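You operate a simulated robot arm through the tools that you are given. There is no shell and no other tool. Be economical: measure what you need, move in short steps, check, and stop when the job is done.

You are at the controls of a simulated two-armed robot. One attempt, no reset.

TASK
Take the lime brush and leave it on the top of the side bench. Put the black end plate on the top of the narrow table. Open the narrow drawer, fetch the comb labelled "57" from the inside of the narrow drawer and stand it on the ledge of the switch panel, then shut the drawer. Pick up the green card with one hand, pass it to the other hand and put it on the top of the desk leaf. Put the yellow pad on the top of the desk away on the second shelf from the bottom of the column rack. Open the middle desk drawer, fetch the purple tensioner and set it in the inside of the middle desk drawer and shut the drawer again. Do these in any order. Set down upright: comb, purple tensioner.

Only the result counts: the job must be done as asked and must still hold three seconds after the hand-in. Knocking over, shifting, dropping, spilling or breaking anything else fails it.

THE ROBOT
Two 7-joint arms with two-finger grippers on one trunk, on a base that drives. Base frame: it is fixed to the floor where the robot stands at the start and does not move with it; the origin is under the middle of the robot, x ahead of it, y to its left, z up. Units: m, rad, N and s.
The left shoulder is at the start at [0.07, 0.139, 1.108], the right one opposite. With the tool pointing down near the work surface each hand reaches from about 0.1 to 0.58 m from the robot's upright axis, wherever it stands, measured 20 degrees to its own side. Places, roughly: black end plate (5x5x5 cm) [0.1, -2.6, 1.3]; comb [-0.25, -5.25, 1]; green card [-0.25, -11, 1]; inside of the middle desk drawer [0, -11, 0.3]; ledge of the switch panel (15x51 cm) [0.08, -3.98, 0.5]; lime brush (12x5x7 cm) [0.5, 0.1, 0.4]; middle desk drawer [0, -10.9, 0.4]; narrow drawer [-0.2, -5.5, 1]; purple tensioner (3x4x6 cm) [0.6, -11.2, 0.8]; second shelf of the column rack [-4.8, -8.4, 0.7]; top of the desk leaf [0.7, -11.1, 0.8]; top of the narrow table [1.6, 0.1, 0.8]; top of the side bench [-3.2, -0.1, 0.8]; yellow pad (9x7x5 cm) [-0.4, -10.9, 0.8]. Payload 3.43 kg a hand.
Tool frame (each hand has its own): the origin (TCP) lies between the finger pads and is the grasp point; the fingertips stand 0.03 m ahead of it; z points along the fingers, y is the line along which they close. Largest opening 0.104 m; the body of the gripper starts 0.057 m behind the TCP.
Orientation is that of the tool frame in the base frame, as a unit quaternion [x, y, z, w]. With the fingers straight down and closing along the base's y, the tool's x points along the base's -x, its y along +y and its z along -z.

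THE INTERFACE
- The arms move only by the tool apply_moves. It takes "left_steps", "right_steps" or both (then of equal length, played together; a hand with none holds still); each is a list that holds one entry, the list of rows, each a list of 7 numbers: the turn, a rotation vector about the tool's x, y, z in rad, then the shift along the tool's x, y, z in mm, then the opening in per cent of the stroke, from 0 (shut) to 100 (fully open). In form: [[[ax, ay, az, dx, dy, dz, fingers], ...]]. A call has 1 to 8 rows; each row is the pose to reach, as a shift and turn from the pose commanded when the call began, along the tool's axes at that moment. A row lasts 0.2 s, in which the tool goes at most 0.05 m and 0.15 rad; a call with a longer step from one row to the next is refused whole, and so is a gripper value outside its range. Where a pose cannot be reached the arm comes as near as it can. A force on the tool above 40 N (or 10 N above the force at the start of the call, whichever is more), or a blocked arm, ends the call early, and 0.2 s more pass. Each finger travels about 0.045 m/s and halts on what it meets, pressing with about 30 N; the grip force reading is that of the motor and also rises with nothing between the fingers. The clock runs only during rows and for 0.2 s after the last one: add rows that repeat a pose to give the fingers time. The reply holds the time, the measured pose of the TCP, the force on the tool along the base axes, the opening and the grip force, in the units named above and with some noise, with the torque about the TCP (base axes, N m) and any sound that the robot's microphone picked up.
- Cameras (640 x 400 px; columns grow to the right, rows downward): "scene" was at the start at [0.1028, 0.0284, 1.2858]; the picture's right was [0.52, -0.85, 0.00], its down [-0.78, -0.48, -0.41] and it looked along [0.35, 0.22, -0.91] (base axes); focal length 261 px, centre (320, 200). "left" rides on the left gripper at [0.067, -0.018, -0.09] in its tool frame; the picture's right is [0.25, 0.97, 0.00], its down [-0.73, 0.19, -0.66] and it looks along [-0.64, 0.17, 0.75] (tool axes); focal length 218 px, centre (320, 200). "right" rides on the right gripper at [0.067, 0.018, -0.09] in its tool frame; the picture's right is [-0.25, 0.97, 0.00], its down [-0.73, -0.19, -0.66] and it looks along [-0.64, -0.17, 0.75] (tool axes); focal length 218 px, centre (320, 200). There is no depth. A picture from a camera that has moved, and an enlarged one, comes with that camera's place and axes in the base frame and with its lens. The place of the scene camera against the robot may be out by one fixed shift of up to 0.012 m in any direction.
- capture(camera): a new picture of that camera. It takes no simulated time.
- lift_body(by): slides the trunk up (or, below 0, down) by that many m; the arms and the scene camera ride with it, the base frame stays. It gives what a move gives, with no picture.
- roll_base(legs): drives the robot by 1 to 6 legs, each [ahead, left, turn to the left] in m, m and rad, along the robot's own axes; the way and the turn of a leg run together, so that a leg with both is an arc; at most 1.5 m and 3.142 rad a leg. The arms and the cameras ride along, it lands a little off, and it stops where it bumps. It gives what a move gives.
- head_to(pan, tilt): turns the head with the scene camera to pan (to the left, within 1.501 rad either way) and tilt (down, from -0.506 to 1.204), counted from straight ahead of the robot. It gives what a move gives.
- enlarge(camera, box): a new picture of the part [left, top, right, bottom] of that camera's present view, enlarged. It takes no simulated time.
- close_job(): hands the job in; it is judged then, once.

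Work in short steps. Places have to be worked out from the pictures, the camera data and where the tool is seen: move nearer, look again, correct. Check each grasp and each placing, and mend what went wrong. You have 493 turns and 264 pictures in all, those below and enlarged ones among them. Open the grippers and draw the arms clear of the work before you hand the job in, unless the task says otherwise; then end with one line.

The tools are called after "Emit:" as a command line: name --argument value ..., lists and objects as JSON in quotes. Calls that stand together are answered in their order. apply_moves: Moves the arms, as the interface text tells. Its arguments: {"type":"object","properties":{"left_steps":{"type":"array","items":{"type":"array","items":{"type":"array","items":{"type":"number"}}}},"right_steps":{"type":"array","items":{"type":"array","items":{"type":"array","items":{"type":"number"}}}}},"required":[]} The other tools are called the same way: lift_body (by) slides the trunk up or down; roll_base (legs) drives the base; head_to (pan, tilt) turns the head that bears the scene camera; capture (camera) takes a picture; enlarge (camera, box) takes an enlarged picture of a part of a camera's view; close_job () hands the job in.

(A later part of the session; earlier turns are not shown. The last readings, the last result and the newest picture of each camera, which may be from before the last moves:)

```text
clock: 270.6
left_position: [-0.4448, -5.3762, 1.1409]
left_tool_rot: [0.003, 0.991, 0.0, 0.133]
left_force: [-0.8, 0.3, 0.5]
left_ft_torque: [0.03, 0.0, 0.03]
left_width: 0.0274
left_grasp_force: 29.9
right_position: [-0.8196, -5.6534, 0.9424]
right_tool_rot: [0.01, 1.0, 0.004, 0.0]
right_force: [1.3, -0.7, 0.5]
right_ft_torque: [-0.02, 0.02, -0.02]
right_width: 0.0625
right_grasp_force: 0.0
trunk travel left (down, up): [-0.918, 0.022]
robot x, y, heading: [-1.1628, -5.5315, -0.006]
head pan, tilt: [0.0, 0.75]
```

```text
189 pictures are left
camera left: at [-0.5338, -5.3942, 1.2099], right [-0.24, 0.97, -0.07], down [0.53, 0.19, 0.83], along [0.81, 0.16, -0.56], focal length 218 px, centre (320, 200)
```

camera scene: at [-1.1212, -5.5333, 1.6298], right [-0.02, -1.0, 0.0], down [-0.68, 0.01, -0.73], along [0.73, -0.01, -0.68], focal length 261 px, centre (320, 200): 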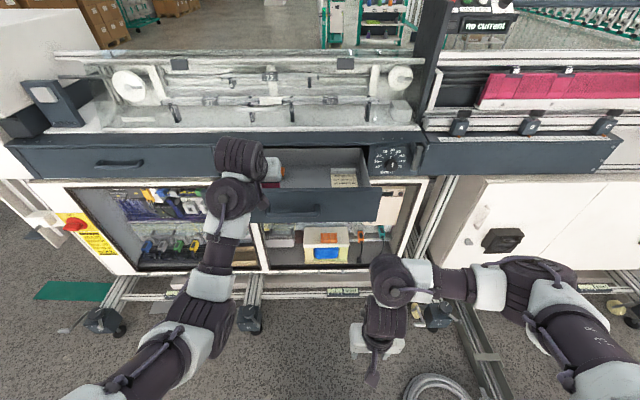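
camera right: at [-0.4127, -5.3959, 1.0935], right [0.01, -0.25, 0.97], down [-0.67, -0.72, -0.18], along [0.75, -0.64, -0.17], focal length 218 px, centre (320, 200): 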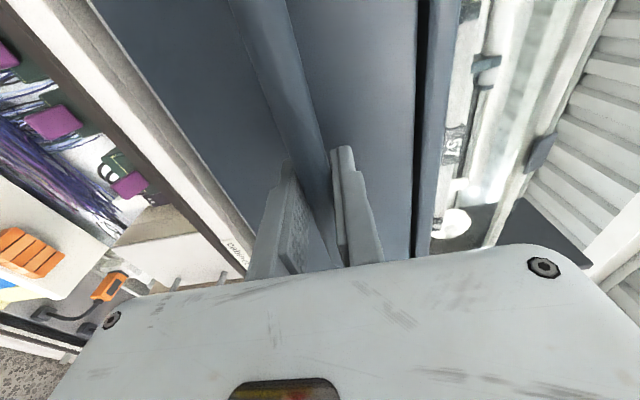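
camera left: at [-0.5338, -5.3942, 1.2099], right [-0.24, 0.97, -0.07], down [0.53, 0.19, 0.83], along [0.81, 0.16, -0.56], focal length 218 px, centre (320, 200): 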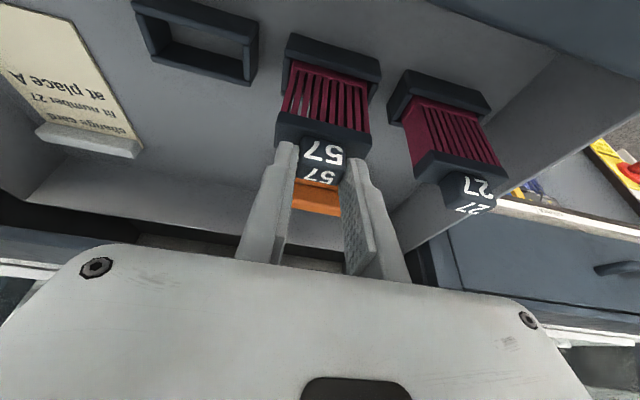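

Comb gripped. I lift straight up with arm and the remaining trunk travel, then look.

Emit:
apply_moves --left_steps '[[[0, 0, 0, -5, 0, -19, 10], [0, 0, 0, -11, 0, -39, 10], [0, 0, 0, -16, 0, -58, 10], [0, 0, 0, -22, 0, -80, 10], [0, 0, 0, -22, 0, -80, 10]]]'

Emit:
lift_body --by 0.022

Emit:
capture --camera "left"

Emit:
enlarge --camera "scene" --box '[180, 100, 400, 240]'

```text
clock: 271.8
left_position: [-0.4457, -5.3786, 1.226]
left_tool_rot: [0.003, 0.991, -0.002, 0.134]
left_force: [0.1, 0.8, -1.1]
left_ft_torque: [0.01, -0.01, 0.0]
left_width: 0.0272
left_grasp_force: 29.8
right_position: [-0.8183, -5.654, 0.9416]
right_tool_rot: [0.009, 1.0, 0.005, 0.0]
right_force: [-0.5, -0.1, 0.4]
right_ft_torque: [-0.02, -0.01, 0.01]
right_width: 0.0623
right_grasp_force: 0.3
trunk travel left (down, up): [-0.918, 0.022]
robot x, y, heading: [-1.1578, -5.5302, -0.012]
head pan, tilt: [0.0, 0.75]
```

```text
clock: 272.5
left_position: [-0.4472, -5.3789, 1.2461]
left_tool_rot: [0.003, 0.991, 0.0, 0.135]
left_force: [0.3, 0.5, -0.9]
left_ft_torque: [0.0, 0.0, -0.01]
left_width: 0.0276
left_grasp_force: 30.2
right_position: [-0.8196, -5.6541, 0.9644]
right_tool_rot: [0.01, 1.0, 0.005, 0.0]
right_force: [0.0, 0.2, -0.5]
right_ft_torque: [-0.01, -0.03, 0.01]
right_width: 0.0626
right_grasp_force: 0.1
trunk travel left (down, up): [-0.94, 0.0]
robot x, y, heading: [-1.1682, -5.5306, -0.014]
head pan, tilt: [0.0, 0.75]
```

```text
188 pictures are left
camera left: at [-0.5352, -5.3963, 1.316], right [-0.24, 0.97, -0.07], down [0.53, 0.19, 0.83], along [0.81, 0.16, -0.56], focal length 218 px, centre (320, 200)
```

left: 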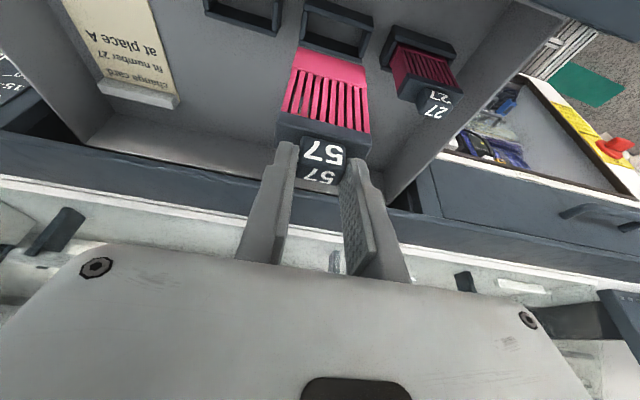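

```text
2.86 times, centred on (290, 170) of scene
camera zoom: at [-1.0285, -5.5336, 1.6515], right [-0.01, -1.0, 0.0], down [-0.68, 0.01, -0.73], along [0.73, -0.01, -0.68], focal length 747 px, centre (406, 286)
```

zoom: 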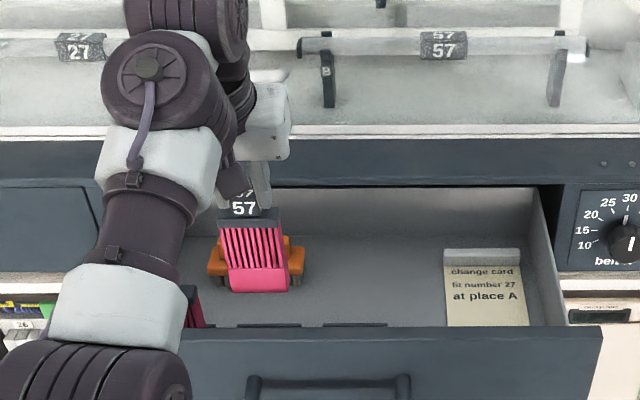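

The comb came out of its holder; its bottom is at about z 1.10, so it needs ~5 cm more to clear the drawer front. I try raising the arm further.

Emit:
apply_moves --left_steps '[[[0, 0, 0, -5, 0, -19, 10], [0, 0, 0, -11, 0, -39, 10], [0, 0, 0, -16, 0, -58, 10], [0, 0, 0, -16, 0, -58, 10]]]'

```text
clock: 273.5
left_position: [-0.4475, -5.38, 1.3051]
left_tool_rot: [0.003, 0.991, -0.002, 0.134]
left_force: [0.1, -0.1, -0.8]
left_ft_torque: [0.02, -0.01, 0.0]
left_width: 0.0274
left_grasp_force: 30.0
right_position: [-0.819, -5.6536, 0.9647]
right_tool_rot: [0.01, 1.0, 0.005, -0.001]
right_force: [-0.4, -0.2, 0.1]
right_ft_torque: [0.03, -0.02, -0.02]
right_width: 0.0626
right_grasp_force: 0.1
trunk travel left (down, up): [-0.94, 0.0]
robot x, y, heading: [-1.164, -5.5315, -0.009]
head pan, tilt: [0.0, 0.75]
```

It went up fully. A little more, then back out.

Emit:
apply_moves --left_steps '[[[0, 0, 0, -5, 0, -19, 10], [0, 0, 0, -8, 0, -29, 10], [0, 0, 0, -8, 0, -29, 10]]]'

Emit:
enlarge --camera "scene" --box '[180, 80, 400, 240]'

```text
clock: 274.3
left_position: [-0.4461, -5.3804, 1.3359]
left_tool_rot: [0.002, 0.991, -0.002, 0.134]
left_force: [0.2, 0.3, -2.1]
left_ft_torque: [0.0, 0.03, -0.03]
left_width: 0.0275
left_grasp_force: 29.9
right_position: [-0.8189, -5.6526, 0.9651]
right_tool_rot: [0.01, 1.0, 0.005, -0.001]
right_force: [0.2, 0.6, -0.9]
right_ft_torque: [0.02, -0.01, 0.02]
right_width: 0.0624
right_grasp_force: 0.0
trunk travel left (down, up): [-0.94, 0.0]
robot x, y, heading: [-1.1637, -5.5295, -0.012]
head pan, tilt: [0.0, 0.75]
```

```text
2.50 times, centred on (290, 160) of scene
camera zoom: at [-1.0279, -5.5334, 1.6514], right [-0.01, -1.0, 0.0], down [-0.68, 0.01, -0.73], along [0.73, -0.01, -0.68], focal length 654 px, centre (395, 300)
```

zoom: 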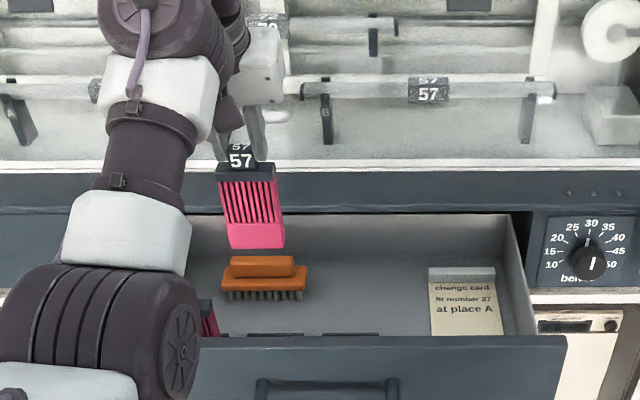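

The comb hangs clear. I back out and travel left towards the switch panel, then look at it.

Emit:
roll_base --legs '[[-0.4, 0, 0.01], [0, 1.2, 0], [0, 1.0, 0]]'

Emit:
head_to --pan -0.4 --tilt 0.45

Emit:
capture --camera "scene"

Emit:
capture --camera "left"

```text
clock: 287.3
left_position: [-0.8972, -3.1492, 1.3374]
left_tool_rot: [-0.01, 0.991, 0.001, 0.134]
left_force: [0.3, 0.0, -1.8]
left_ft_torque: [0.01, 0.02, 0.0]
left_width: 0.0273
left_grasp_force: 30.3
right_position: [-1.2627, -3.4312, 0.9635]
right_tool_rot: [-0.003, 1.0, 0.005, 0.0]
right_force: [-0.2, -0.4, -1.4]
right_ft_torque: [0.02, -0.01, -0.03]
right_width: 0.0623
right_grasp_force: 0.0
trunk travel left (down, up): [-0.94, 0.0]
robot x, y, heading: [-1.6104, -3.3147, 0.015]
head pan, tilt: [0.0, 0.75]
```

```text
clock: 288.2
left_position: [-0.8971, -3.1469, 1.3371]
left_tool_rot: [-0.009, 0.991, -0.001, 0.134]
left_force: [0.0, -0.6, -1.0]
left_ft_torque: [0.01, 0.03, 0.03]
left_width: 0.0274
left_grasp_force: 29.8
right_position: [-1.2634, -3.4303, 0.9641]
right_tool_rot: [-0.003, 1.0, 0.005, 0.0]
right_force: [0.8, 0.0, -0.3]
right_ft_torque: [-0.01, -0.01, 0.0]
right_width: 0.0626
right_grasp_force: 0.2
trunk travel left (down, up): [-0.94, 0.0]
robot x, y, heading: [-1.6109, -3.3184, 0.018]
head pan, tilt: [-0.4, 0.45]
```

```text
185 pictures are left
camera scene: at [-1.4729, -3.3506, 1.6778], right [-0.37, -0.93, 0.0], down [-0.4, 0.16, -0.9], along [0.83, -0.34, -0.44], focal length 261 px, centre (320, 200)
```

scene: 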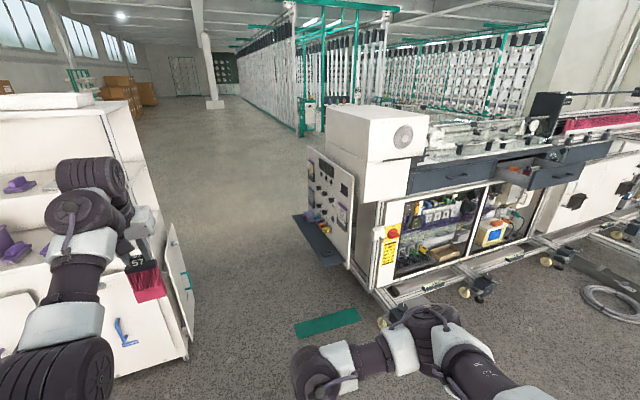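

```text
184 pictures are left
camera left: at [-0.9855, -3.1658, 1.4055], right [-0.26, 0.96, -0.07], down [0.52, 0.2, 0.83], along [0.81, 0.18, -0.56], focal length 218 px, centre (320, 200)
```

left: 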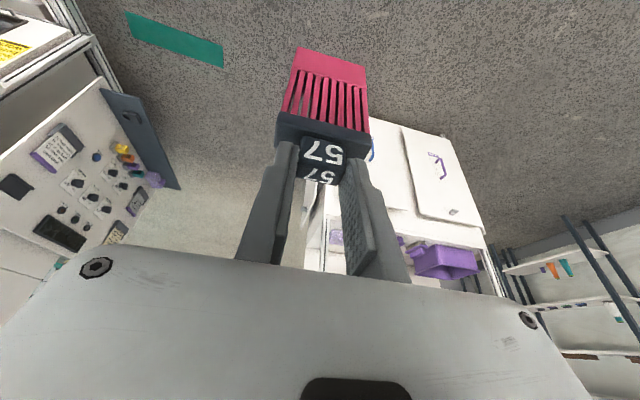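

I zoom on the panel ledge.

Emit:
enlarge --camera "scene" --box '[280, 140, 380, 280]'

```text
2.86 times, centred on (330, 210) of scene
camera zoom: at [-1.4729, -3.3506, 1.6778], right [-0.37, -0.93, 0.0], down [-0.4, 0.16, -0.9], along [0.83, -0.34, -0.44], focal length 747 px, centre (291, 171)
```

zoom: 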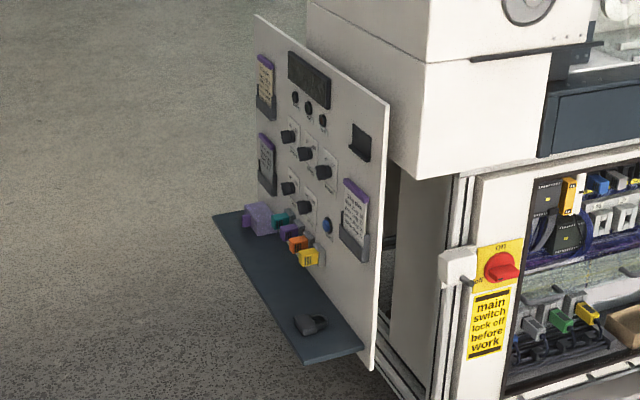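

Free ledge spot: about (0.03, -3.965), between padlock and plugs. I bring the left hand in and down relative to the shoulder for travel.

Emit:
apply_moves --left_steps '[[[0, 0, 0, 31, 0, 34, 10], [0, 0, 0, 62, 0, 68, 10], [0, 0, 0, 93, 0, 102, 10], [0, 0, 0, 124, 0, 136, 10], [0, 0, 0, 155, 0, 170, 10], [0, 0, 0, 186, 0, 204, 10], [0, 0, 0, 217, 0, 238, 10], [0, 0, 0, 247, 0, 272, 10]]]'

Emit:
roll_base --legs '[[1.45, 0, -0.018]]'

Emit:
head_to --pan -1.4 --tilt 0.8

Emit:
capture --camera "scene"

```text
clock: 290.0
left_position: [-1.0628, -3.152, 1.0099]
left_tool_rot: [-0.009, 0.991, 0.0, 0.136]
left_force: [0.3, -0.2, -0.9]
left_ft_torque: [0.02, -0.02, 0.03]
left_width: 0.0272
left_grasp_force: 29.7
left hand out of reach, approached as far as the arm can: row 1, 2
right_position: [-1.2648, -3.4302, 0.9649]
right_tool_rot: [-0.002, 1.0, 0.005, 0.001]
right_force: [-0.5, -0.5, -0.3]
right_ft_torque: [0.0, -0.01, 0.03]
right_width: 0.0624
right_grasp_force: 0.0
trunk travel left (down, up): [-0.94, 0.0]
robot x, y, heading: [-1.6104, -3.3142, 0.014]
head pan, tilt: [-0.4, 0.45]
```

```text
clock: 297.0
left_position: [0.3598, -3.1535, 1.0092]
left_tool_rot: [0.0, 0.991, -0.001, 0.134]
left_force: [-0.7, -0.2, -1.5]
left_ft_torque: [0.0, 0.02, 0.02]
left_width: 0.0272
left_grasp_force: 29.5
right_position: [0.152, -3.4258, 0.9639]
right_tool_rot: [0.007, 1.0, 0.005, 0.0]
right_force: [0.1, 0.5, 0.5]
right_ft_torque: [0.01, -0.01, 0.01]
right_width: 0.0624
right_grasp_force: 0.1
trunk travel left (down, up): [-0.94, 0.0]
robot x, y, heading: [-0.1925, -3.3037, -0.006]
head pan, tilt: [-0.4, 0.45]
```

```text
clock: 298.3
left_position: [0.3607, -3.1519, 1.0099]
left_tool_rot: [0.0, 0.991, 0.0, 0.135]
left_force: [0.1, 0.0, -1.0]
left_ft_torque: [0.0, 0.01, -0.02]
left_width: 0.0276
left_grasp_force: 29.8
right_position: [0.1524, -3.4252, 0.9643]
right_tool_rot: [0.007, 1.0, 0.005, 0.001]
right_force: [-0.5, 0.2, 0.1]
right_ft_torque: [-0.02, 0.02, 0.0]
right_width: 0.0623
right_grasp_force: 0.0
trunk travel left (down, up): [-0.94, 0.0]
robot x, y, heading: [-0.193, -3.3023, -0.003]
head pan, tilt: [-1.4, 0.799]
```

```text
182 pictures are left
camera scene: at [-0.1259, -3.3871, 1.6475], right [-0.99, -0.17, 0.0], down [-0.12, 0.71, -0.7], along [0.12, -0.69, -0.72], focal length 261 px, centre (320, 200)
```

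scene: 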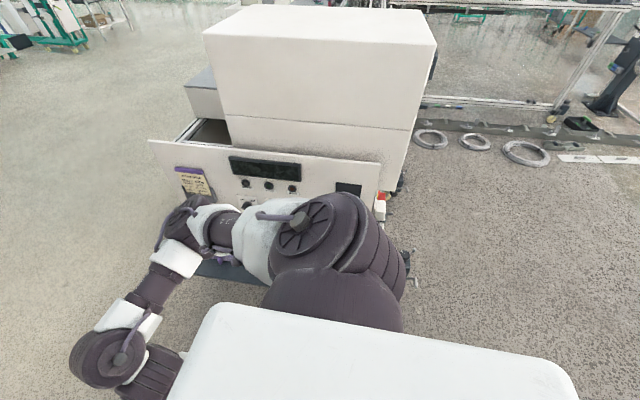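

Panel top is about z 1.15 and the hand will stay in front of it. I shift slightly right and turn to face the panel.

Emit:
roll_base --legs '[[0.06, -0.04, 0], [0, 0, -0.8], [0, 0, -0.77]]'

Emit:
head_to --pan 0.2 --tilt 0.9

Emit:
capture --camera "scene"

Emit:
capture --camera "left"

```text
clock: 303.4
left_position: [0.0178, -3.8972, 1.0096]
left_tool_rot: [0.7, 0.701, -0.095, 0.094]
left_force: [0.5, 0.4, -1.6]
left_ft_torque: [0.04, 0.02, 0.01]
left_width: 0.0274
left_grasp_force: 30.2
right_position: [-0.2544, -3.6903, 0.9639]
right_tool_rot: [0.711, 0.703, 0.004, 0.003]
right_force: [-0.8, -0.3, 0.3]
right_ft_torque: [0.01, 0.01, 0.04]
right_width: 0.0625
right_grasp_force: 0.0
trunk travel left (down, up): [-0.94, 0.0]
robot x, y, heading: [-0.1307, -3.3467, -1.569]
head pan, tilt: [-1.4, 0.799]
```

```text
clock: 305.1
left_position: [0.0174, -3.8976, 1.0102]
left_tool_rot: [0.7, 0.701, -0.095, 0.095]
left_force: [-0.3, 0.5, -1.9]
left_ft_torque: [0.03, 0.02, 0.01]
left_width: 0.0274
left_grasp_force: 30.2
right_position: [-0.2547, -3.6906, 0.9642]
right_tool_rot: [0.712, 0.703, 0.003, 0.004]
right_force: [0.5, 0.3, -0.5]
right_ft_torque: [-0.03, 0.02, -0.01]
right_width: 0.0621
right_grasp_force: 0.0
trunk travel left (down, up): [-0.94, 0.0]
robot x, y, heading: [-0.1353, -3.343, -1.568]
head pan, tilt: [0.201, 0.901]
```

```text
181 pictures are left
camera scene: at [-0.1176, -3.4726, 1.6395], right [-0.98, -0.2, 0.0], down [-0.16, 0.77, -0.62], along [0.12, -0.61, -0.78], focal length 261 px, centre (320, 200)
```

scene: 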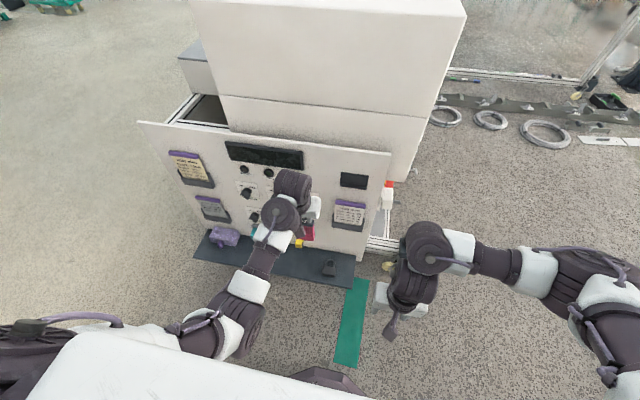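

```text
180 pictures are left
camera left: at [0.0013, -3.8078, 1.0783], right [0.97, 0.24, -0.07], down [0.19, -0.53, 0.83], along [0.17, -0.81, -0.56], focal length 218 px, centre (320, 200)
```

left: 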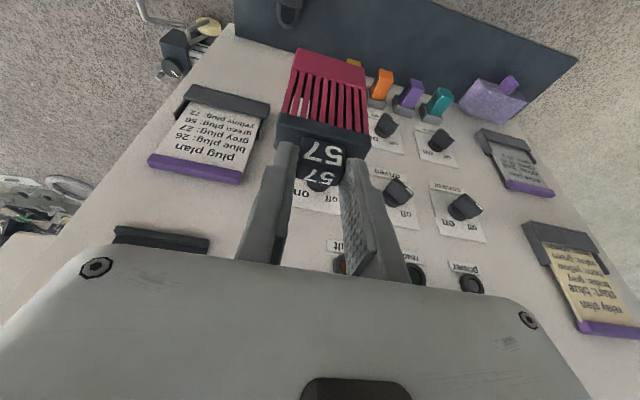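

Very clear view: ledge spot (0.025, -3.955) is free between padlock and yellow plug. I lower the trunk 0.30 m.

Emit:
lift_body --by -0.3

Emit:
capture --camera "left"

Emit:
capture --camera "scene"

```text
clock: 308.1
left_position: [0.0186, -3.8969, 0.709]
left_tool_rot: [0.7, 0.702, -0.096, 0.095]
left_force: [0.2, -0.5, -0.9]
left_ft_torque: [0.02, -0.03, 0.03]
left_width: 0.0274
left_grasp_force: 29.8
right_position: [-0.2549, -3.6902, 0.6641]
right_tool_rot: [0.712, 0.702, 0.004, 0.002]
right_force: [-0.3, -0.4, 0.3]
right_ft_torque: [0.0, 0.0, 0.01]
right_width: 0.0627
right_grasp_force: 0.0
trunk travel left (down, up): [-0.64, 0.3]
robot x, y, heading: [-0.1345, -3.3489, -1.573]
head pan, tilt: [0.201, 0.901]
```

```text
179 pictures are left
camera left: at [0.0013, -3.8076, 0.7784], right [0.97, 0.24, -0.07], down [0.19, -0.53, 0.83], along [0.17, -0.81, -0.56], focal length 218 px, centre (320, 200)
```

left: 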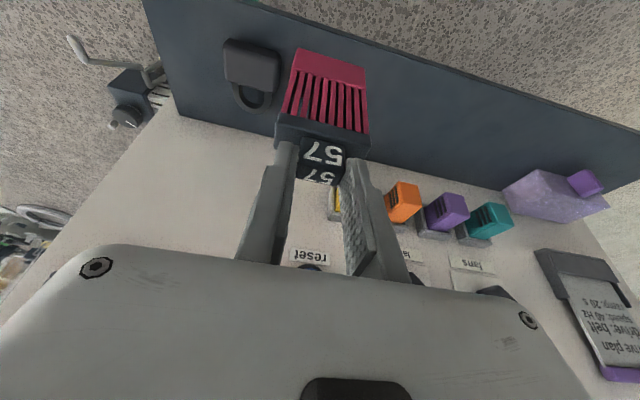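

```text
178 pictures are left
camera scene: at [-0.1176, -3.4724, 1.3396], right [-0.98, -0.2, 0.0], down [-0.16, 0.77, -0.62], along [0.12, -0.61, -0.78], focal length 261 px, centre (320, 200)
```

scene: 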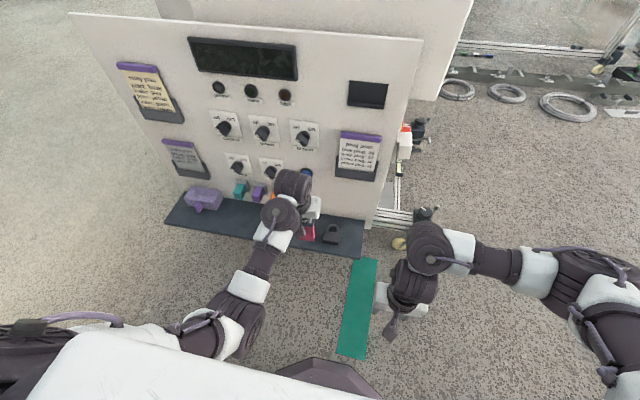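

Ledge top reads about 0.52, edge at y≈-3.885; the plugs stick out above it, so I aim for comb y≈-3.93, x≈0.035. Move across and down 25 mm, then check.

Emit:
apply_moves --left_steps '[[[0, 0, 0, -13, 9, 4, 10], [0, 0, 0, -26, 17, 7, 10], [0, 0, 0, -19, 17, 31, 10], [0, 0, 0, -19, 17, 31, 10]]]'

Emit:
capture --camera "left"

Emit:
enlarge --camera "scene" --box '[160, 150, 380, 280]'

```text
clock: 309.1
left_position: [0.035, -3.9226, 0.6855]
left_tool_rot: [0.7, 0.701, -0.095, 0.095]
left_force: [0.0, 0.3, -1.3]
left_ft_torque: [0.0, 0.0, 0.0]
left_width: 0.0274
left_grasp_force: 30.1
right_position: [-0.2547, -3.6903, 0.6653]
right_tool_rot: [0.711, 0.703, 0.004, 0.003]
right_force: [0.7, -0.4, 0.2]
right_ft_torque: [0.0, -0.01, -0.01]
right_width: 0.0622
right_grasp_force: 0.0
trunk travel left (down, up): [-0.64, 0.3]
robot x, y, heading: [-0.1326, -3.3415, -1.574]
head pan, tilt: [0.201, 0.901]
```

```text
177 pictures are left
camera left: at [0.0179, -3.8338, 0.7539], right [0.97, 0.24, -0.07], down [0.19, -0.53, 0.83], along [0.17, -0.81, -0.56], focal length 218 px, centre (320, 200)
```

left: 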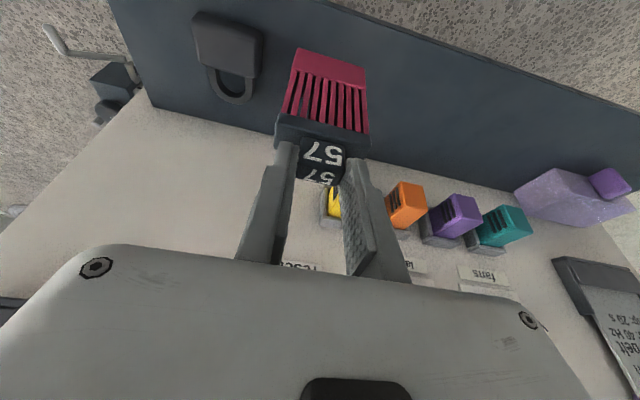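

```text
2.91 times, centred on (270, 215) of scene
camera zoom: at [-0.1177, -3.4725, 1.3395], right [-0.98, -0.2, 0.0], down [-0.16, 0.77, -0.62], along [0.12, -0.61, -0.78], focal length 760 px, centre (466, 156)
```

zoom: 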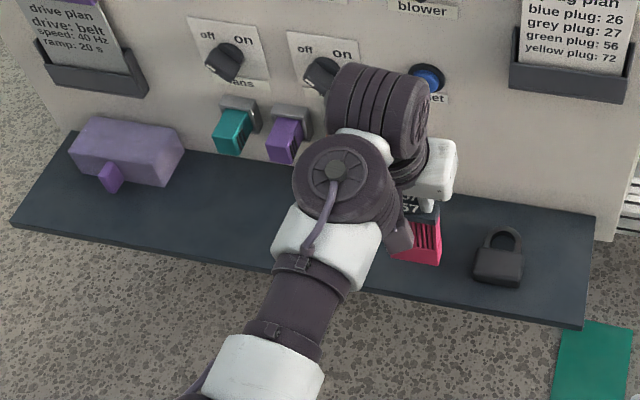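

The comb hangs over a clear spot on the ledge. I lower in small steps to feel contact.

Emit:
apply_moves --left_steps '[[[0, 0, 0, 1, 0, 5, 10], [0, 0, 0, 3, 0, 10, 10]]]'

Emit:
apply_moves --left_steps '[[[0, 0, 0, 1, 0, 3, 10], [0, 0, 0, 2, 0, 6, 10]]]'

```text
clock: 309.7
left_position: [0.036, -3.9237, 0.6742]
left_tool_rot: [0.7, 0.701, -0.096, 0.095]
left_force: [0.1, 0.2, -1.4]
left_ft_torque: [0.01, 0.0, 0.04]
left_width: 0.0273
left_grasp_force: 30.0
right_position: [-0.2569, -3.6892, 0.6646]
right_tool_rot: [0.712, 0.703, 0.004, 0.003]
right_force: [-0.3, -0.7, 0.2]
right_ft_torque: [-0.01, -0.05, 0.01]
right_width: 0.0626
right_grasp_force: 0.0
trunk travel left (down, up): [-0.64, 0.3]
robot x, y, heading: [-0.1355, -3.3461, -1.576]
head pan, tilt: [0.201, 0.901]
```

```text
clock: 310.3
left_position: [0.0336, -3.9224, 0.668]
left_tool_rot: [0.7, 0.701, -0.095, 0.094]
left_force: [0.1, -0.5, -1.8]
left_ft_torque: [-0.01, -0.04, 0.01]
left_width: 0.0274
left_grasp_force: 29.9
right_position: [-0.255, -3.6895, 0.6646]
right_tool_rot: [0.711, 0.703, 0.003, 0.004]
right_force: [-0.2, -0.3, 0.6]
right_ft_torque: [0.0, -0.01, 0.03]
right_width: 0.0625
right_grasp_force: 0.1
trunk travel left (down, up): [-0.64, 0.3]
robot x, y, heading: [-0.1376, -3.3473, -1.571]
head pan, tilt: [0.201, 0.901]
```

No contact yet; I continue.

Emit:
apply_moves --left_steps '[[[0, 0, 0, 1, 0, 4, 10], [0, 0, 0, 2, 0, 8, 10]]]'

Emit:
capture --camera "left"

```text
clock: 310.9
left_position: [0.0352, -3.923, 0.6601]
left_tool_rot: [0.701, 0.701, -0.096, 0.094]
left_force: [0.3, 0.0, -1.9]
left_ft_torque: [0.04, -0.02, 0.02]
left_width: 0.0276
left_grasp_force: 30.0
right_position: [-0.2549, -3.6905, 0.6645]
right_tool_rot: [0.712, 0.702, 0.003, 0.003]
right_force: [0.1, 0.8, 0.1]
right_ft_torque: [-0.02, -0.03, 0.02]
right_width: 0.0629
right_grasp_force: 0.1
trunk travel left (down, up): [-0.64, 0.3]
robot x, y, heading: [-0.1334, -3.345, -1.567]
head pan, tilt: [0.201, 0.901]
```

```text
175 pictures are left
camera left: at [0.0174, -3.8341, 0.7291], right [0.97, 0.24, -0.07], down [0.19, -0.53, 0.83], along [0.17, -0.81, -0.56], focal length 218 px, centre (320, 200)
```

left: 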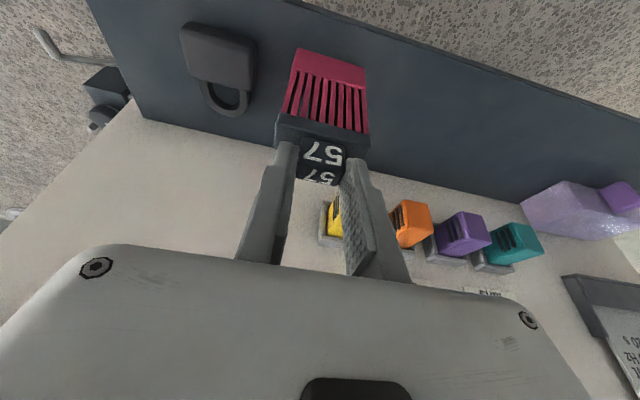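

Contact should be near; I go on with 5 mm steps.

Emit:
apply_moves --left_steps '[[[0, 0, 0, 1, 0, 3, 10], [0, 0, 0, 1, 0, 5, 10]]]'

Emit:
apply_moves --left_steps '[[[0, 0, 0, 1, 0, 3, 10], [0, 0, 0, 1, 0, 5, 10]]]'

Emit:
apply_moves --left_steps '[[[0, 0, 0, 1, 0, 3, 10], [0, 0, 0, 1, 0, 5, 10]]]'

```text
clock: 311.5
left_position: [0.0336, -3.9222, 0.6549]
left_tool_rot: [0.7, 0.701, -0.095, 0.094]
left_force: [0.1, -0.1, -0.7]
left_ft_torque: [-0.01, 0.02, 0.01]
left_width: 0.0275
left_grasp_force: 29.7
right_position: [-0.2547, -3.6905, 0.6652]
right_tool_rot: [0.711, 0.703, 0.004, 0.003]
right_force: [-0.3, 0.4, -0.1]
right_ft_torque: [0.0, -0.01, 0.01]
right_width: 0.0626
right_grasp_force: 0.1
trunk travel left (down, up): [-0.64, 0.3]
robot x, y, heading: [-0.1327, -3.343, -1.565]
head pan, tilt: [0.201, 0.901]
```

```text
clock: 312.1
left_position: [0.0339, -3.923, 0.6489]
left_tool_rot: [0.7, 0.701, -0.096, 0.095]
left_force: [-0.1, 0.5, -1.5]
left_ft_torque: [-0.02, 0.0, -0.02]
left_width: 0.027
left_grasp_force: 30.5
right_position: [-0.255, -3.6903, 0.6645]
right_tool_rot: [0.711, 0.703, 0.003, 0.004]
right_force: [0.1, -0.3, -0.4]
right_ft_torque: [0.03, -0.01, 0.0]
right_width: 0.0623
right_grasp_force: 0.1
trunk travel left (down, up): [-0.64, 0.3]
robot x, y, heading: [-0.1356, -3.3442, -1.571]
head pan, tilt: [0.201, 0.901]
```

```text
clock: 312.7
left_position: [0.0345, -3.924, 0.6445]
left_tool_rot: [0.7, 0.701, -0.095, 0.094]
left_force: [0.2, 0.9, -1.3]
left_ft_torque: [0.02, 0.02, -0.01]
left_width: 0.0275
left_grasp_force: 30.2
right_position: [-0.2551, -3.6895, 0.6644]
right_tool_rot: [0.712, 0.702, 0.004, 0.004]
right_force: [0.3, -0.3, 0.7]
right_ft_torque: [0.01, 0.01, 0.01]
right_width: 0.062
right_grasp_force: 0.0
trunk travel left (down, up): [-0.64, 0.3]
robot x, y, heading: [-0.1344, -3.3394, -1.571]
head pan, tilt: [0.201, 0.901]
```

Still no contact; I look at the gap.

Emit:
enlarge --camera "scene" --box '[270, 190, 360, 260]'

Emit:
enlarge --camera "left" --box '[180, 0, 420, 180]'

```text
5.71 times, centred on (315, 225) of scene
camera zoom: at [-0.1176, -3.4726, 1.3395], right [-0.98, -0.2, 0.0], down [-0.16, 0.77, -0.62], along [0.12, -0.61, -0.78], focal length 1494 px, centre (349, 57)
```

zoom: 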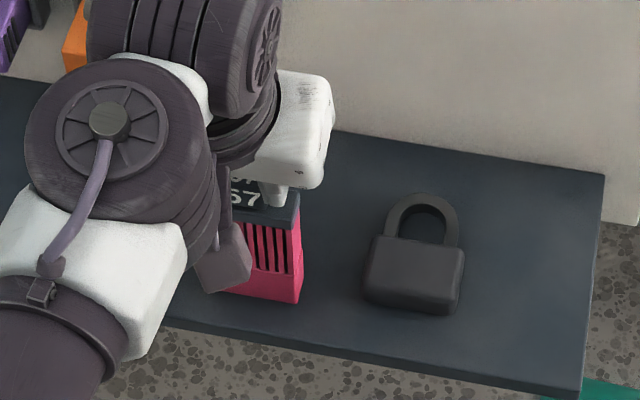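

```text
2.22 times, centred on (300, 90) of left
camera zoom: at [0.0182, -3.8346, 0.713], right [0.97, 0.24, -0.07], down [0.19, -0.53, 0.83], along [0.17, -0.81, -0.56], focal length 485 px, centre (364, 444)
```

zoom: 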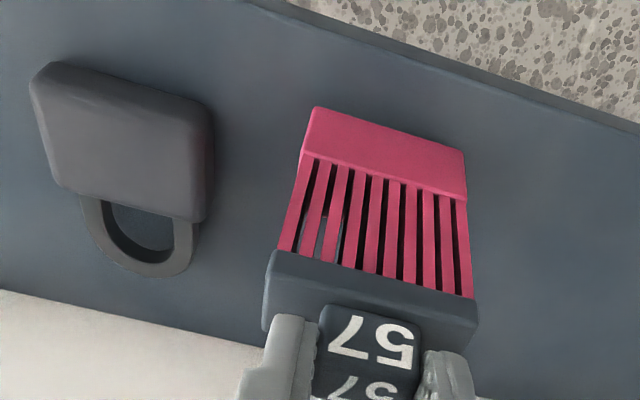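

Comb bottom is at about 0.50 by the scene camera, so the ledge is a bit lower. I continue down.

Emit:
apply_moves --left_steps '[[[0, 0, 0, 1, 0, 3, 10], [0, 0, 0, 2, 0, 6, 10]]]'

Emit:
apply_moves --left_steps '[[[0, 0, 0, 1, 0, 3, 10], [0, 0, 0, 2, 0, 6, 10]]]'

Emit:
apply_moves --left_steps '[[[0, 0, 0, 1, 0, 3, 10], [0, 0, 0, 2, 0, 6, 10]]]'

```text
clock: 313.3
left_position: [0.0353, -3.9224, 0.6388]
left_tool_rot: [0.7, 0.701, -0.095, 0.094]
left_force: [-0.3, 0.7, -1.0]
left_ft_torque: [0.01, 0.01, 0.01]
left_width: 0.0271
left_grasp_force: 29.7
right_position: [-0.256, -3.689, 0.6649]
right_tool_rot: [0.711, 0.703, 0.004, 0.004]
right_force: [-0.8, 0.5, -0.5]
right_ft_torque: [-0.01, 0.01, 0.0]
right_width: 0.062
right_grasp_force: 0.1
trunk travel left (down, up): [-0.64, 0.3]
robot x, y, heading: [-0.1314, -3.3445, -1.57]
head pan, tilt: [0.201, 0.901]
```

```text
clock: 313.9
left_position: [0.0345, -3.9221, 0.634]
left_tool_rot: [0.7, 0.701, -0.098, 0.097]
left_force: [2.5, 4.3, 17.3]
left_ft_torque: [0.66, -0.25, 0.0]
left_width: 0.0274
left_grasp_force: 29.9
right_position: [-0.2558, -3.6893, 0.6656]
right_tool_rot: [0.712, 0.702, 0.003, 0.003]
right_force: [0.5, -1.2, -0.4]
right_ft_torque: [-0.02, -0.01, -0.01]
right_width: 0.0627
right_grasp_force: 0.1
trunk travel left (down, up): [-0.64, 0.3]
robot x, y, heading: [-0.1346, -3.342, -1.569]
head pan, tilt: [0.201, 0.901]
```

```text
clock: 314.5
left_position: [0.0335, -3.9227, 0.6302]
left_tool_rot: [0.7, 0.7, -0.101, 0.1]
left_force: [2.6, 0.0, 35.5]
left_ft_torque: [-0.37, 0.04, 0.01]
left_width: 0.0279
left_grasp_force: 30.2
right_position: [-0.2569, -3.6874, 0.6664]
right_tool_rot: [0.712, 0.703, 0.002, 0.005]
right_force: [-0.3, -0.9, 0.0]
right_ft_torque: [0.01, 0.0, 0.0]
right_width: 0.0623
right_grasp_force: 0.1
trunk travel left (down, up): [-0.64, 0.3]
robot x, y, heading: [-0.1324, -3.3452, -1.575]
head pan, tilt: [0.201, 0.901]
```

Contact. I ease up 7 mm to take off the load, then check the force.

Emit:
apply_moves --left_steps '[[[0, 0, 0, -1, 0, -4, 10], [0, 0, 0, -2, 0, -7, 10], [0, 0, 0, -2, 0, -7, 10]]]'

Emit:
capture --camera "left"

```text
clock: 315.3
left_position: [0.0354, -3.9214, 0.6306]
left_tool_rot: [0.701, 0.701, -0.094, 0.093]
left_force: [-2.5, 0.0, 4.2]
left_ft_torque: [-0.06, 0.24, -0.03]
left_width: 0.0273
left_grasp_force: 29.9
right_position: [-0.2553, -3.6891, 0.6647]
right_tool_rot: [0.711, 0.703, 0.003, 0.004]
right_force: [0.2, 0.3, 0.0]
right_ft_torque: [0.01, -0.03, 0.01]
right_width: 0.0624
right_grasp_force: 0.1
trunk travel left (down, up): [-0.64, 0.3]
robot x, y, heading: [-0.1341, -3.3432, -1.57]
head pan, tilt: [0.201, 0.901]
```

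```text
172 pictures are left
camera left: at [0.0179, -3.8319, 0.6996], right [0.97, 0.24, -0.07], down [0.19, -0.53, 0.82], along [0.16, -0.81, -0.56], focal length 218 px, centre (320, 200)
```

left: 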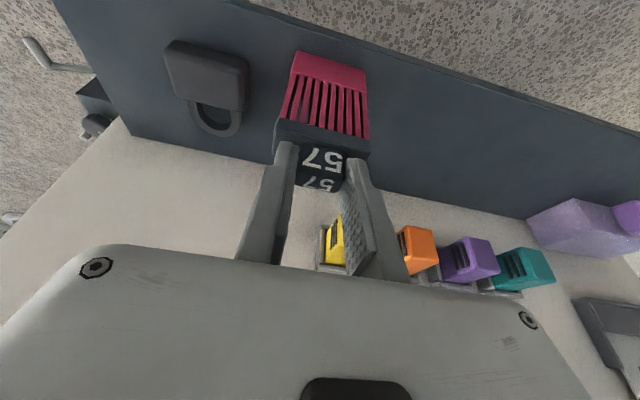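

Load mostly gone. I open modestly (to clear the plugs) and withdraw straight up.

Emit:
apply_moves --left_steps '[[[0, 0, 0, 0, 0, 0, 28], [0, 0, 0, 0, 0, 0, 36], [0, 0, 0, 0, 0, 0, 42], [0, 0, 0, 0, 0, 0, 42]]]'

Emit:
apply_moves --left_steps '[[[0, 0, 0, -5, 0, -19, 42], [0, 0, 0, -11, 0, -39, 42], [0, 0, 0, -16, 0, -58, 42], [0, 0, 0, -21, 0, -77, 42], [0, 0, 0, -26, 0, -96, 42]]]'

Emit:
capture --camera "left"

```text
clock: 316.3
left_position: [0.0346, -3.9213, 0.6317]
left_tool_rot: [0.699, 0.702, -0.096, 0.096]
left_force: [-0.6, -0.2, -0.9]
left_ft_torque: [-0.04, 0.01, 0.0]
left_width: 0.0439
left_grasp_force: 0.1
right_position: [-0.2557, -3.6903, 0.6654]
right_tool_rot: [0.712, 0.702, 0.004, 0.003]
right_force: [-0.2, 0.1, 0.1]
right_ft_torque: [-0.03, -0.02, 0.03]
right_width: 0.0624
right_grasp_force: 0.0
trunk travel left (down, up): [-0.64, 0.3]
robot x, y, heading: [-0.1352, -3.3475, -1.574]
head pan, tilt: [0.201, 0.901]
```

```text
clock: 317.5
left_position: [0.0373, -3.921, 0.7333]
left_tool_rot: [0.7, 0.702, -0.095, 0.094]
left_force: [-0.1, 0.2, -0.1]
left_ft_torque: [0.01, 0.01, -0.03]
left_width: 0.0437
left_grasp_force: 0.1
right_position: [-0.2555, -3.6908, 0.6642]
right_tool_rot: [0.712, 0.702, 0.003, 0.004]
right_force: [-0.2, -1.5, 0.5]
right_ft_torque: [0.01, 0.02, 0.0]
right_width: 0.0628
right_grasp_force: 0.0
trunk travel left (down, up): [-0.64, 0.3]
robot x, y, heading: [-0.1367, -3.3453, -1.568]
head pan, tilt: [0.201, 0.901]
```

```text
171 pictures are left
camera left: at [0.0201, -3.8325, 0.8021], right [0.97, 0.24, -0.07], down [0.19, -0.53, 0.83], along [0.17, -0.81, -0.56], focal length 218 px, centre (320, 200)
```

left: 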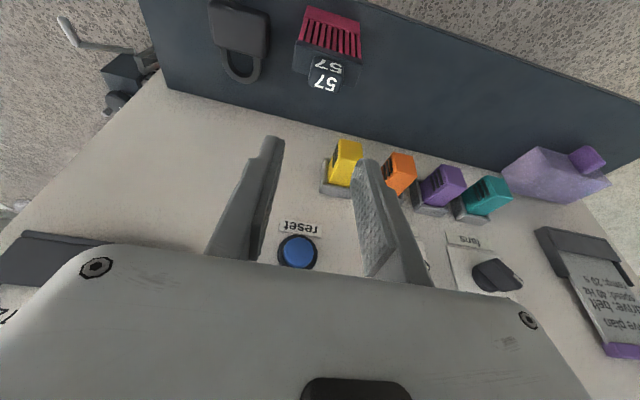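

Comb stands on the ledge. I raise the trunk, turn back to +x and verify with the scene camera.

Emit:
lift_body --by 0.3

Emit:
roll_base --legs '[[0, 0, 0.785], [0, 0, 0.785]]'

Emit:
head_to --pan -1.4 --tilt 0.9

Emit:
enlarge --camera "scene" --box '[160, 100, 480, 300]'

```text
clock: 320.5
left_position: [0.0373, -3.9216, 1.032]
left_tool_rot: [0.7, 0.701, -0.095, 0.096]
left_force: [0.5, 0.4, -0.1]
left_ft_torque: [0.0, 0.04, 0.01]
left_width: 0.044
left_grasp_force: 0.0
right_position: [-0.2563, -3.6895, 0.9644]
right_tool_rot: [0.712, 0.703, 0.004, 0.004]
right_force: [0.2, -0.3, -0.4]
right_ft_torque: [-0.01, -0.08, -0.02]
right_width: 0.0624
right_grasp_force: 0.1
trunk travel left (down, up): [-0.94, 0.0]
robot x, y, heading: [-0.1364, -3.3445, -1.574]
head pan, tilt: [0.201, 0.901]
```

```text
clock: 325.0
left_position: [0.4419, -3.1758, 1.0326]
left_tool_rot: [0.001, 0.991, -0.001, 0.135]
left_force: [0.7, 0.2, -0.2]
left_ft_torque: [0.02, 0.04, -0.03]
left_width: 0.0439
left_grasp_force: 0.0
right_position: [0.2108, -3.4675, 0.9637]
right_tool_rot: [0.008, 1.0, 0.005, 0.0]
right_force: [0.2, -0.2, -0.4]
right_ft_torque: [0.0, -0.02, -0.02]
right_width: 0.0625
right_grasp_force: 0.0
trunk travel left (down, up): [-0.94, 0.0]
robot x, y, heading: [-0.1308, -3.3483, 0.002]
head pan, tilt: [0.201, 0.901]
```

```text
clock: 326.7
left_position: [0.4427, -3.1759, 1.0331]
left_tool_rot: [0.001, 0.991, 0.0, 0.135]
left_force: [-0.2, 0.2, 0.1]
left_ft_torque: [0.0, 0.0, -0.02]
left_width: 0.0434
left_grasp_force: 0.0
right_position: [0.2107, -3.4676, 0.9645]
right_tool_rot: [0.007, 1.0, 0.005, 0.0]
right_force: [0.5, -0.3, -0.1]
right_ft_torque: [-0.02, 0.04, -0.03]
right_width: 0.0622
right_grasp_force: 0.1
trunk travel left (down, up): [-0.94, 0.0]
robot x, y, heading: [-0.1348, -3.3473, -0.004]
head pan, tilt: [-1.4, 0.901]
```

```text
2.00 times, centred on (320, 200) of scene
camera zoom: at [-0.0696, -3.4228, 1.6395], right [-0.99, -0.17, 0.0], down [-0.13, 0.77, -0.62], along [0.1, -0.61, -0.78], focal length 523 px, centre (320, 200)
```

zoom: 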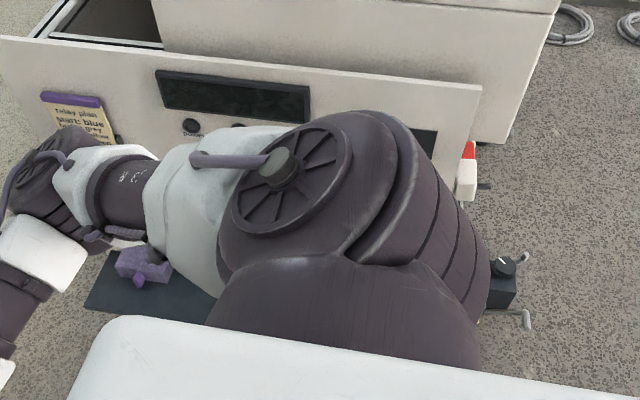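

The shoulder hides it. I back out of the gap and look from there.

Emit:
roll_base --legs '[[-1.4, 0, 0]]'

Emit:
head_to --pan -0.4 --tilt 0.45

Emit:
enlarge --camera "scene" --box '[280, 150, 380, 270]'

```text
clock: 333.8
left_position: [-0.9852, -3.1732, 1.033]
left_tool_rot: [-0.009, 0.991, 0.001, 0.134]
left_force: [-0.4, -0.2, 0.0]
left_ft_torque: [-0.01, 0.01, -0.02]
left_width: 0.044
left_grasp_force: 0.0
right_position: [-1.2108, -3.4708, 0.9647]
right_tool_rot: [-0.004, 1.0, 0.005, 0.0]
right_force: [-0.4, 0.9, 0.1]
right_ft_torque: [0.0, 0.05, -0.02]
right_width: 0.0625
right_grasp_force: 0.1
trunk travel left (down, up): [-0.94, 0.0]
robot x, y, heading: [-1.5583, -3.3555, 0.015]
head pan, tilt: [-1.4, 0.901]
```

```text
clock: 335.1
left_position: [-0.9852, -3.1743, 1.033]
left_tool_rot: [-0.01, 0.991, 0.0, 0.136]
left_force: [0.7, 0.1, 0.0]
left_ft_torque: [0.01, -0.03, 0.0]
left_width: 0.0438
left_grasp_force: 0.0
right_position: [-1.2095, -3.4711, 0.9655]
right_tool_rot: [-0.004, 1.0, 0.006, 0.0]
right_force: [0.7, -0.1, 0.3]
right_ft_torque: [0.02, 0.01, -0.03]
right_width: 0.0626
right_grasp_force: 0.0
trunk travel left (down, up): [-0.94, 0.0]
robot x, y, heading: [-1.5619, -3.3558, 0.017]
head pan, tilt: [-0.4, 0.45]
```

```text
3.33 times, centred on (330, 210) of scene
camera zoom: at [-1.4202, -3.3926, 1.6778], right [-0.37, -0.93, 0.0], down [-0.4, 0.16, -0.9], along [0.84, -0.33, -0.44], focal length 871 px, centre (287, 167)
```

zoom: 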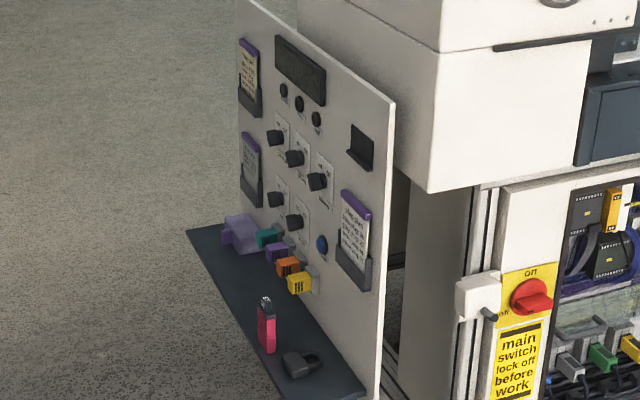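

The comb stands upright on the ledge. Now to shut the drawer: I close the left fingers, go back to the drawer and line the left hand up with its handle.

Emit:
apply_moves --left_steps '[[[0, 0, 0, 0, 0, 0, 10], [0, 0, 0, 0, 0, 0, 0], [0, 0, 0, 0, 0, 0, 0]]]'

Emit:
roll_base --legs '[[0, -1.2, -0.017], [0, -1.05, 0]]'

Emit:
head_to --pan 0 --tilt 0.6

Emit:
capture --camera "scene"

```text
clock: 335.9
left_position: [-0.9862, -3.1728, 1.0325]
left_tool_rot: [-0.009, 0.991, 0.001, 0.135]
left_force: [0.0, 0.2, 0.5]
left_ft_torque: [0.0, 0.0, -0.03]
left_width: 0.0
left_grasp_force: 23.2
right_position: [-1.2103, -3.4711, 0.9649]
right_tool_rot: [-0.004, 1.0, 0.005, -0.001]
right_force: [0.1, 1.0, 0.6]
right_ft_torque: [-0.03, 0.0, -0.01]
right_width: 0.0622
right_grasp_force: 0.0
trunk travel left (down, up): [-0.94, 0.0]
robot x, y, heading: [-1.5564, -3.3547, 0.018]
head pan, tilt: [-0.4, 0.45]
```

```text
clock: 347.1
left_position: [-1.0016, -5.4832, 1.0331]
left_tool_rot: [0.015, 0.991, -0.003, 0.134]
left_force: [0.1, -0.9, 0.1]
left_ft_torque: [-0.07, 0.01, 0.01]
left_width: 0.0
left_grasp_force: 30.1
right_position: [-1.2445, -5.7684, 0.9649]
right_tool_rot: [0.021, 1.0, 0.006, 0.0]
right_force: [-0.4, 0.3, -0.2]
right_ft_torque: [-0.04, -0.01, -0.01]
right_width: 0.0626
right_grasp_force: 0.1
trunk travel left (down, up): [-0.94, 0.0]
robot x, y, heading: [-1.585, -5.6342, -0.034]
head pan, tilt: [-0.4, 0.45]
stopped in leg 2: the robot was blocked; the commanded pose is now the measured one
```

```text
clock: 348.0
left_position: [-1.0026, -5.4826, 1.0332]
left_tool_rot: [0.015, 0.991, -0.003, 0.134]
left_force: [0.0, 0.6, 0.0]
left_ft_torque: [0.02, 0.01, 0.0]
left_width: 0.0
left_grasp_force: 30.1
right_position: [-1.2431, -5.7674, 0.9641]
right_tool_rot: [0.021, 1.0, 0.005, 0.0]
right_force: [0.3, -0.5, 0.6]
right_ft_torque: [0.01, 0.0, 0.02]
right_width: 0.0624
right_grasp_force: 0.1
trunk travel left (down, up): [-0.94, 0.0]
robot x, y, heading: [-1.5845, -5.6387, -0.03]
head pan, tilt: [0.0, 0.6]
```

```text
168 pictures are left
camera scene: at [-1.4431, -5.6437, 1.6643], right [-0.03, -1.0, 0.0], down [-0.56, 0.02, -0.83], along [0.82, -0.03, -0.56], focal length 261 px, centre (320, 200)
```

scene: 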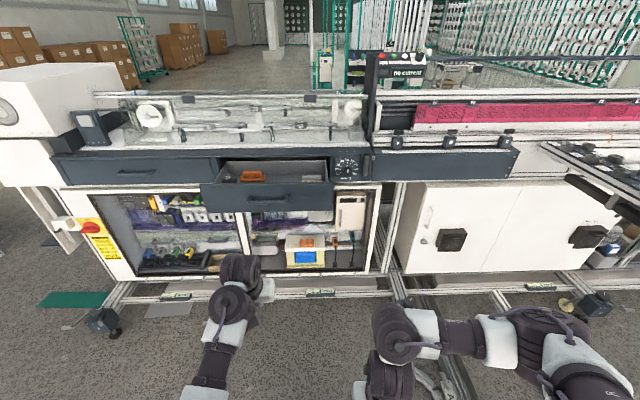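

The base touched something on its right (a floor rail, it seems), so I move slightly left, straighten, and then push ahead gently.

Emit:
roll_base --legs '[[0.0, 0.03, 0.03], [0.3, 0, 0]]'

Emit:
enlarge --camera "scene" --box '[180, 120, 400, 260]'

Emit:
capture --camera "left"

```text
clock: 350.4
left_position: [-0.7085, -5.4366, 1.034]
left_tool_rot: [0.0, 0.991, -0.002, 0.135]
left_force: [-0.2, -0.5, 0.8]
left_ft_torque: [-0.01, 0.01, 0.03]
left_width: 0.0003
left_grasp_force: 30.2
right_position: [-0.9406, -5.7275, 0.9644]
right_tool_rot: [0.006, 1.0, 0.005, 0.0]
right_force: [0.9, -0.3, 0.6]
right_ft_torque: [-0.02, -0.03, 0.01]
right_width: 0.0621
right_grasp_force: 0.1
trunk travel left (down, up): [-0.94, 0.0]
robot x, y, heading: [-1.288, -5.6055, -0.002]
head pan, tilt: [0.0, 0.6]
```

```text
2.86 times, centred on (290, 190) of scene
camera zoom: at [-1.1464, -5.6093, 1.6646], right [0.0, -1.0, 0.0], down [-0.56, 0.0, -0.83], along [0.83, 0.0, -0.56], focal length 747 px, centre (406, 229)
```

zoom: 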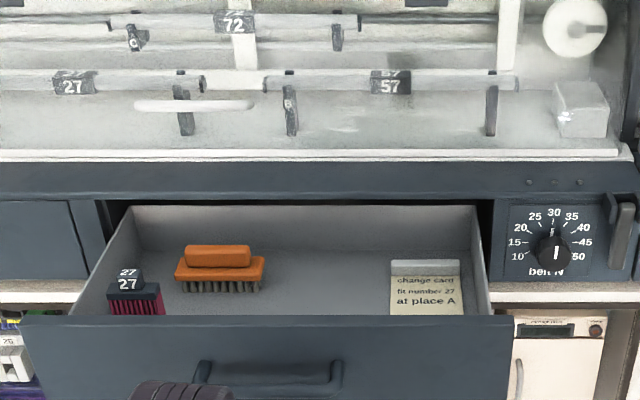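

```text
166 pictures are left
camera left: at [-0.7976, -5.4527, 1.1025], right [-0.24, 0.97, -0.07], down [0.53, 0.19, 0.83], along [0.81, 0.16, -0.56], focal length 218 px, centre (320, 200)
```

left: 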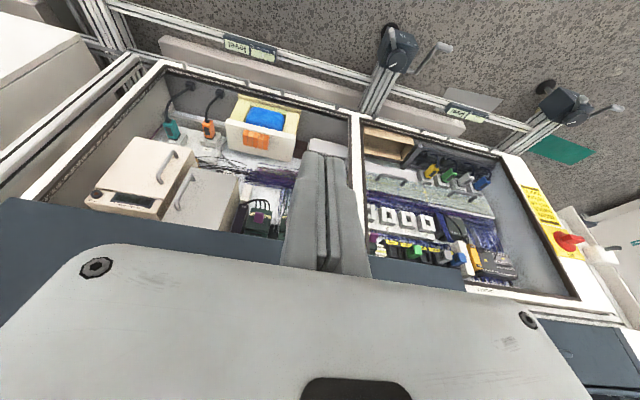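

Hand is at handle height. I push forward 0.26 m with the base.

Emit:
roll_base --legs '[[0.14, 0, 0], [0.12, 0, 0]]'

Emit:
capture --camera "scene"

```text
clock: 352.6
left_position: [-0.45, -5.4383, 1.0327]
left_tool_rot: [0.001, 0.991, -0.002, 0.136]
left_force: [-0.4, -0.1, 0.7]
left_ft_torque: [0.04, -0.04, 0.0]
left_width: 0.0
left_grasp_force: 34.4
right_position: [-0.6822, -5.7297, 0.9642]
right_tool_rot: [0.007, 1.0, 0.005, 0.0]
right_force: [-0.9, 0.4, -0.3]
right_ft_torque: [0.01, 0.0, 0.02]
right_width: 0.0625
right_grasp_force: 0.1
trunk travel left (down, up): [-0.94, 0.0]
robot x, y, heading: [-1.0283, -5.6068, 0.001]
head pan, tilt: [0.0, 0.6]
```

```text
165 pictures are left
camera scene: at [-0.887, -5.6108, 1.6646], right [0.0, -1.0, 0.0], down [-0.56, 0.0, -0.83], along [0.83, 0.0, -0.56], focal length 261 px, centre (320, 200)
```

scene: 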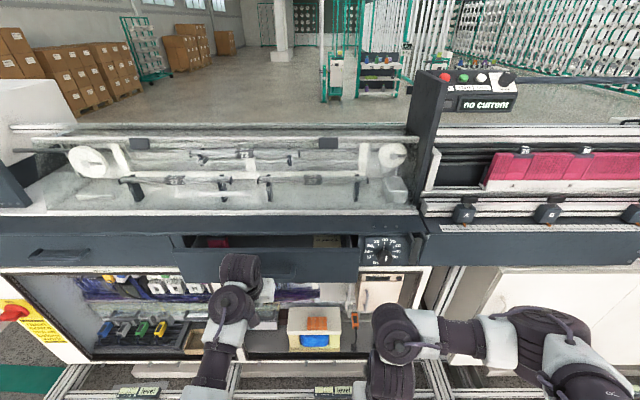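

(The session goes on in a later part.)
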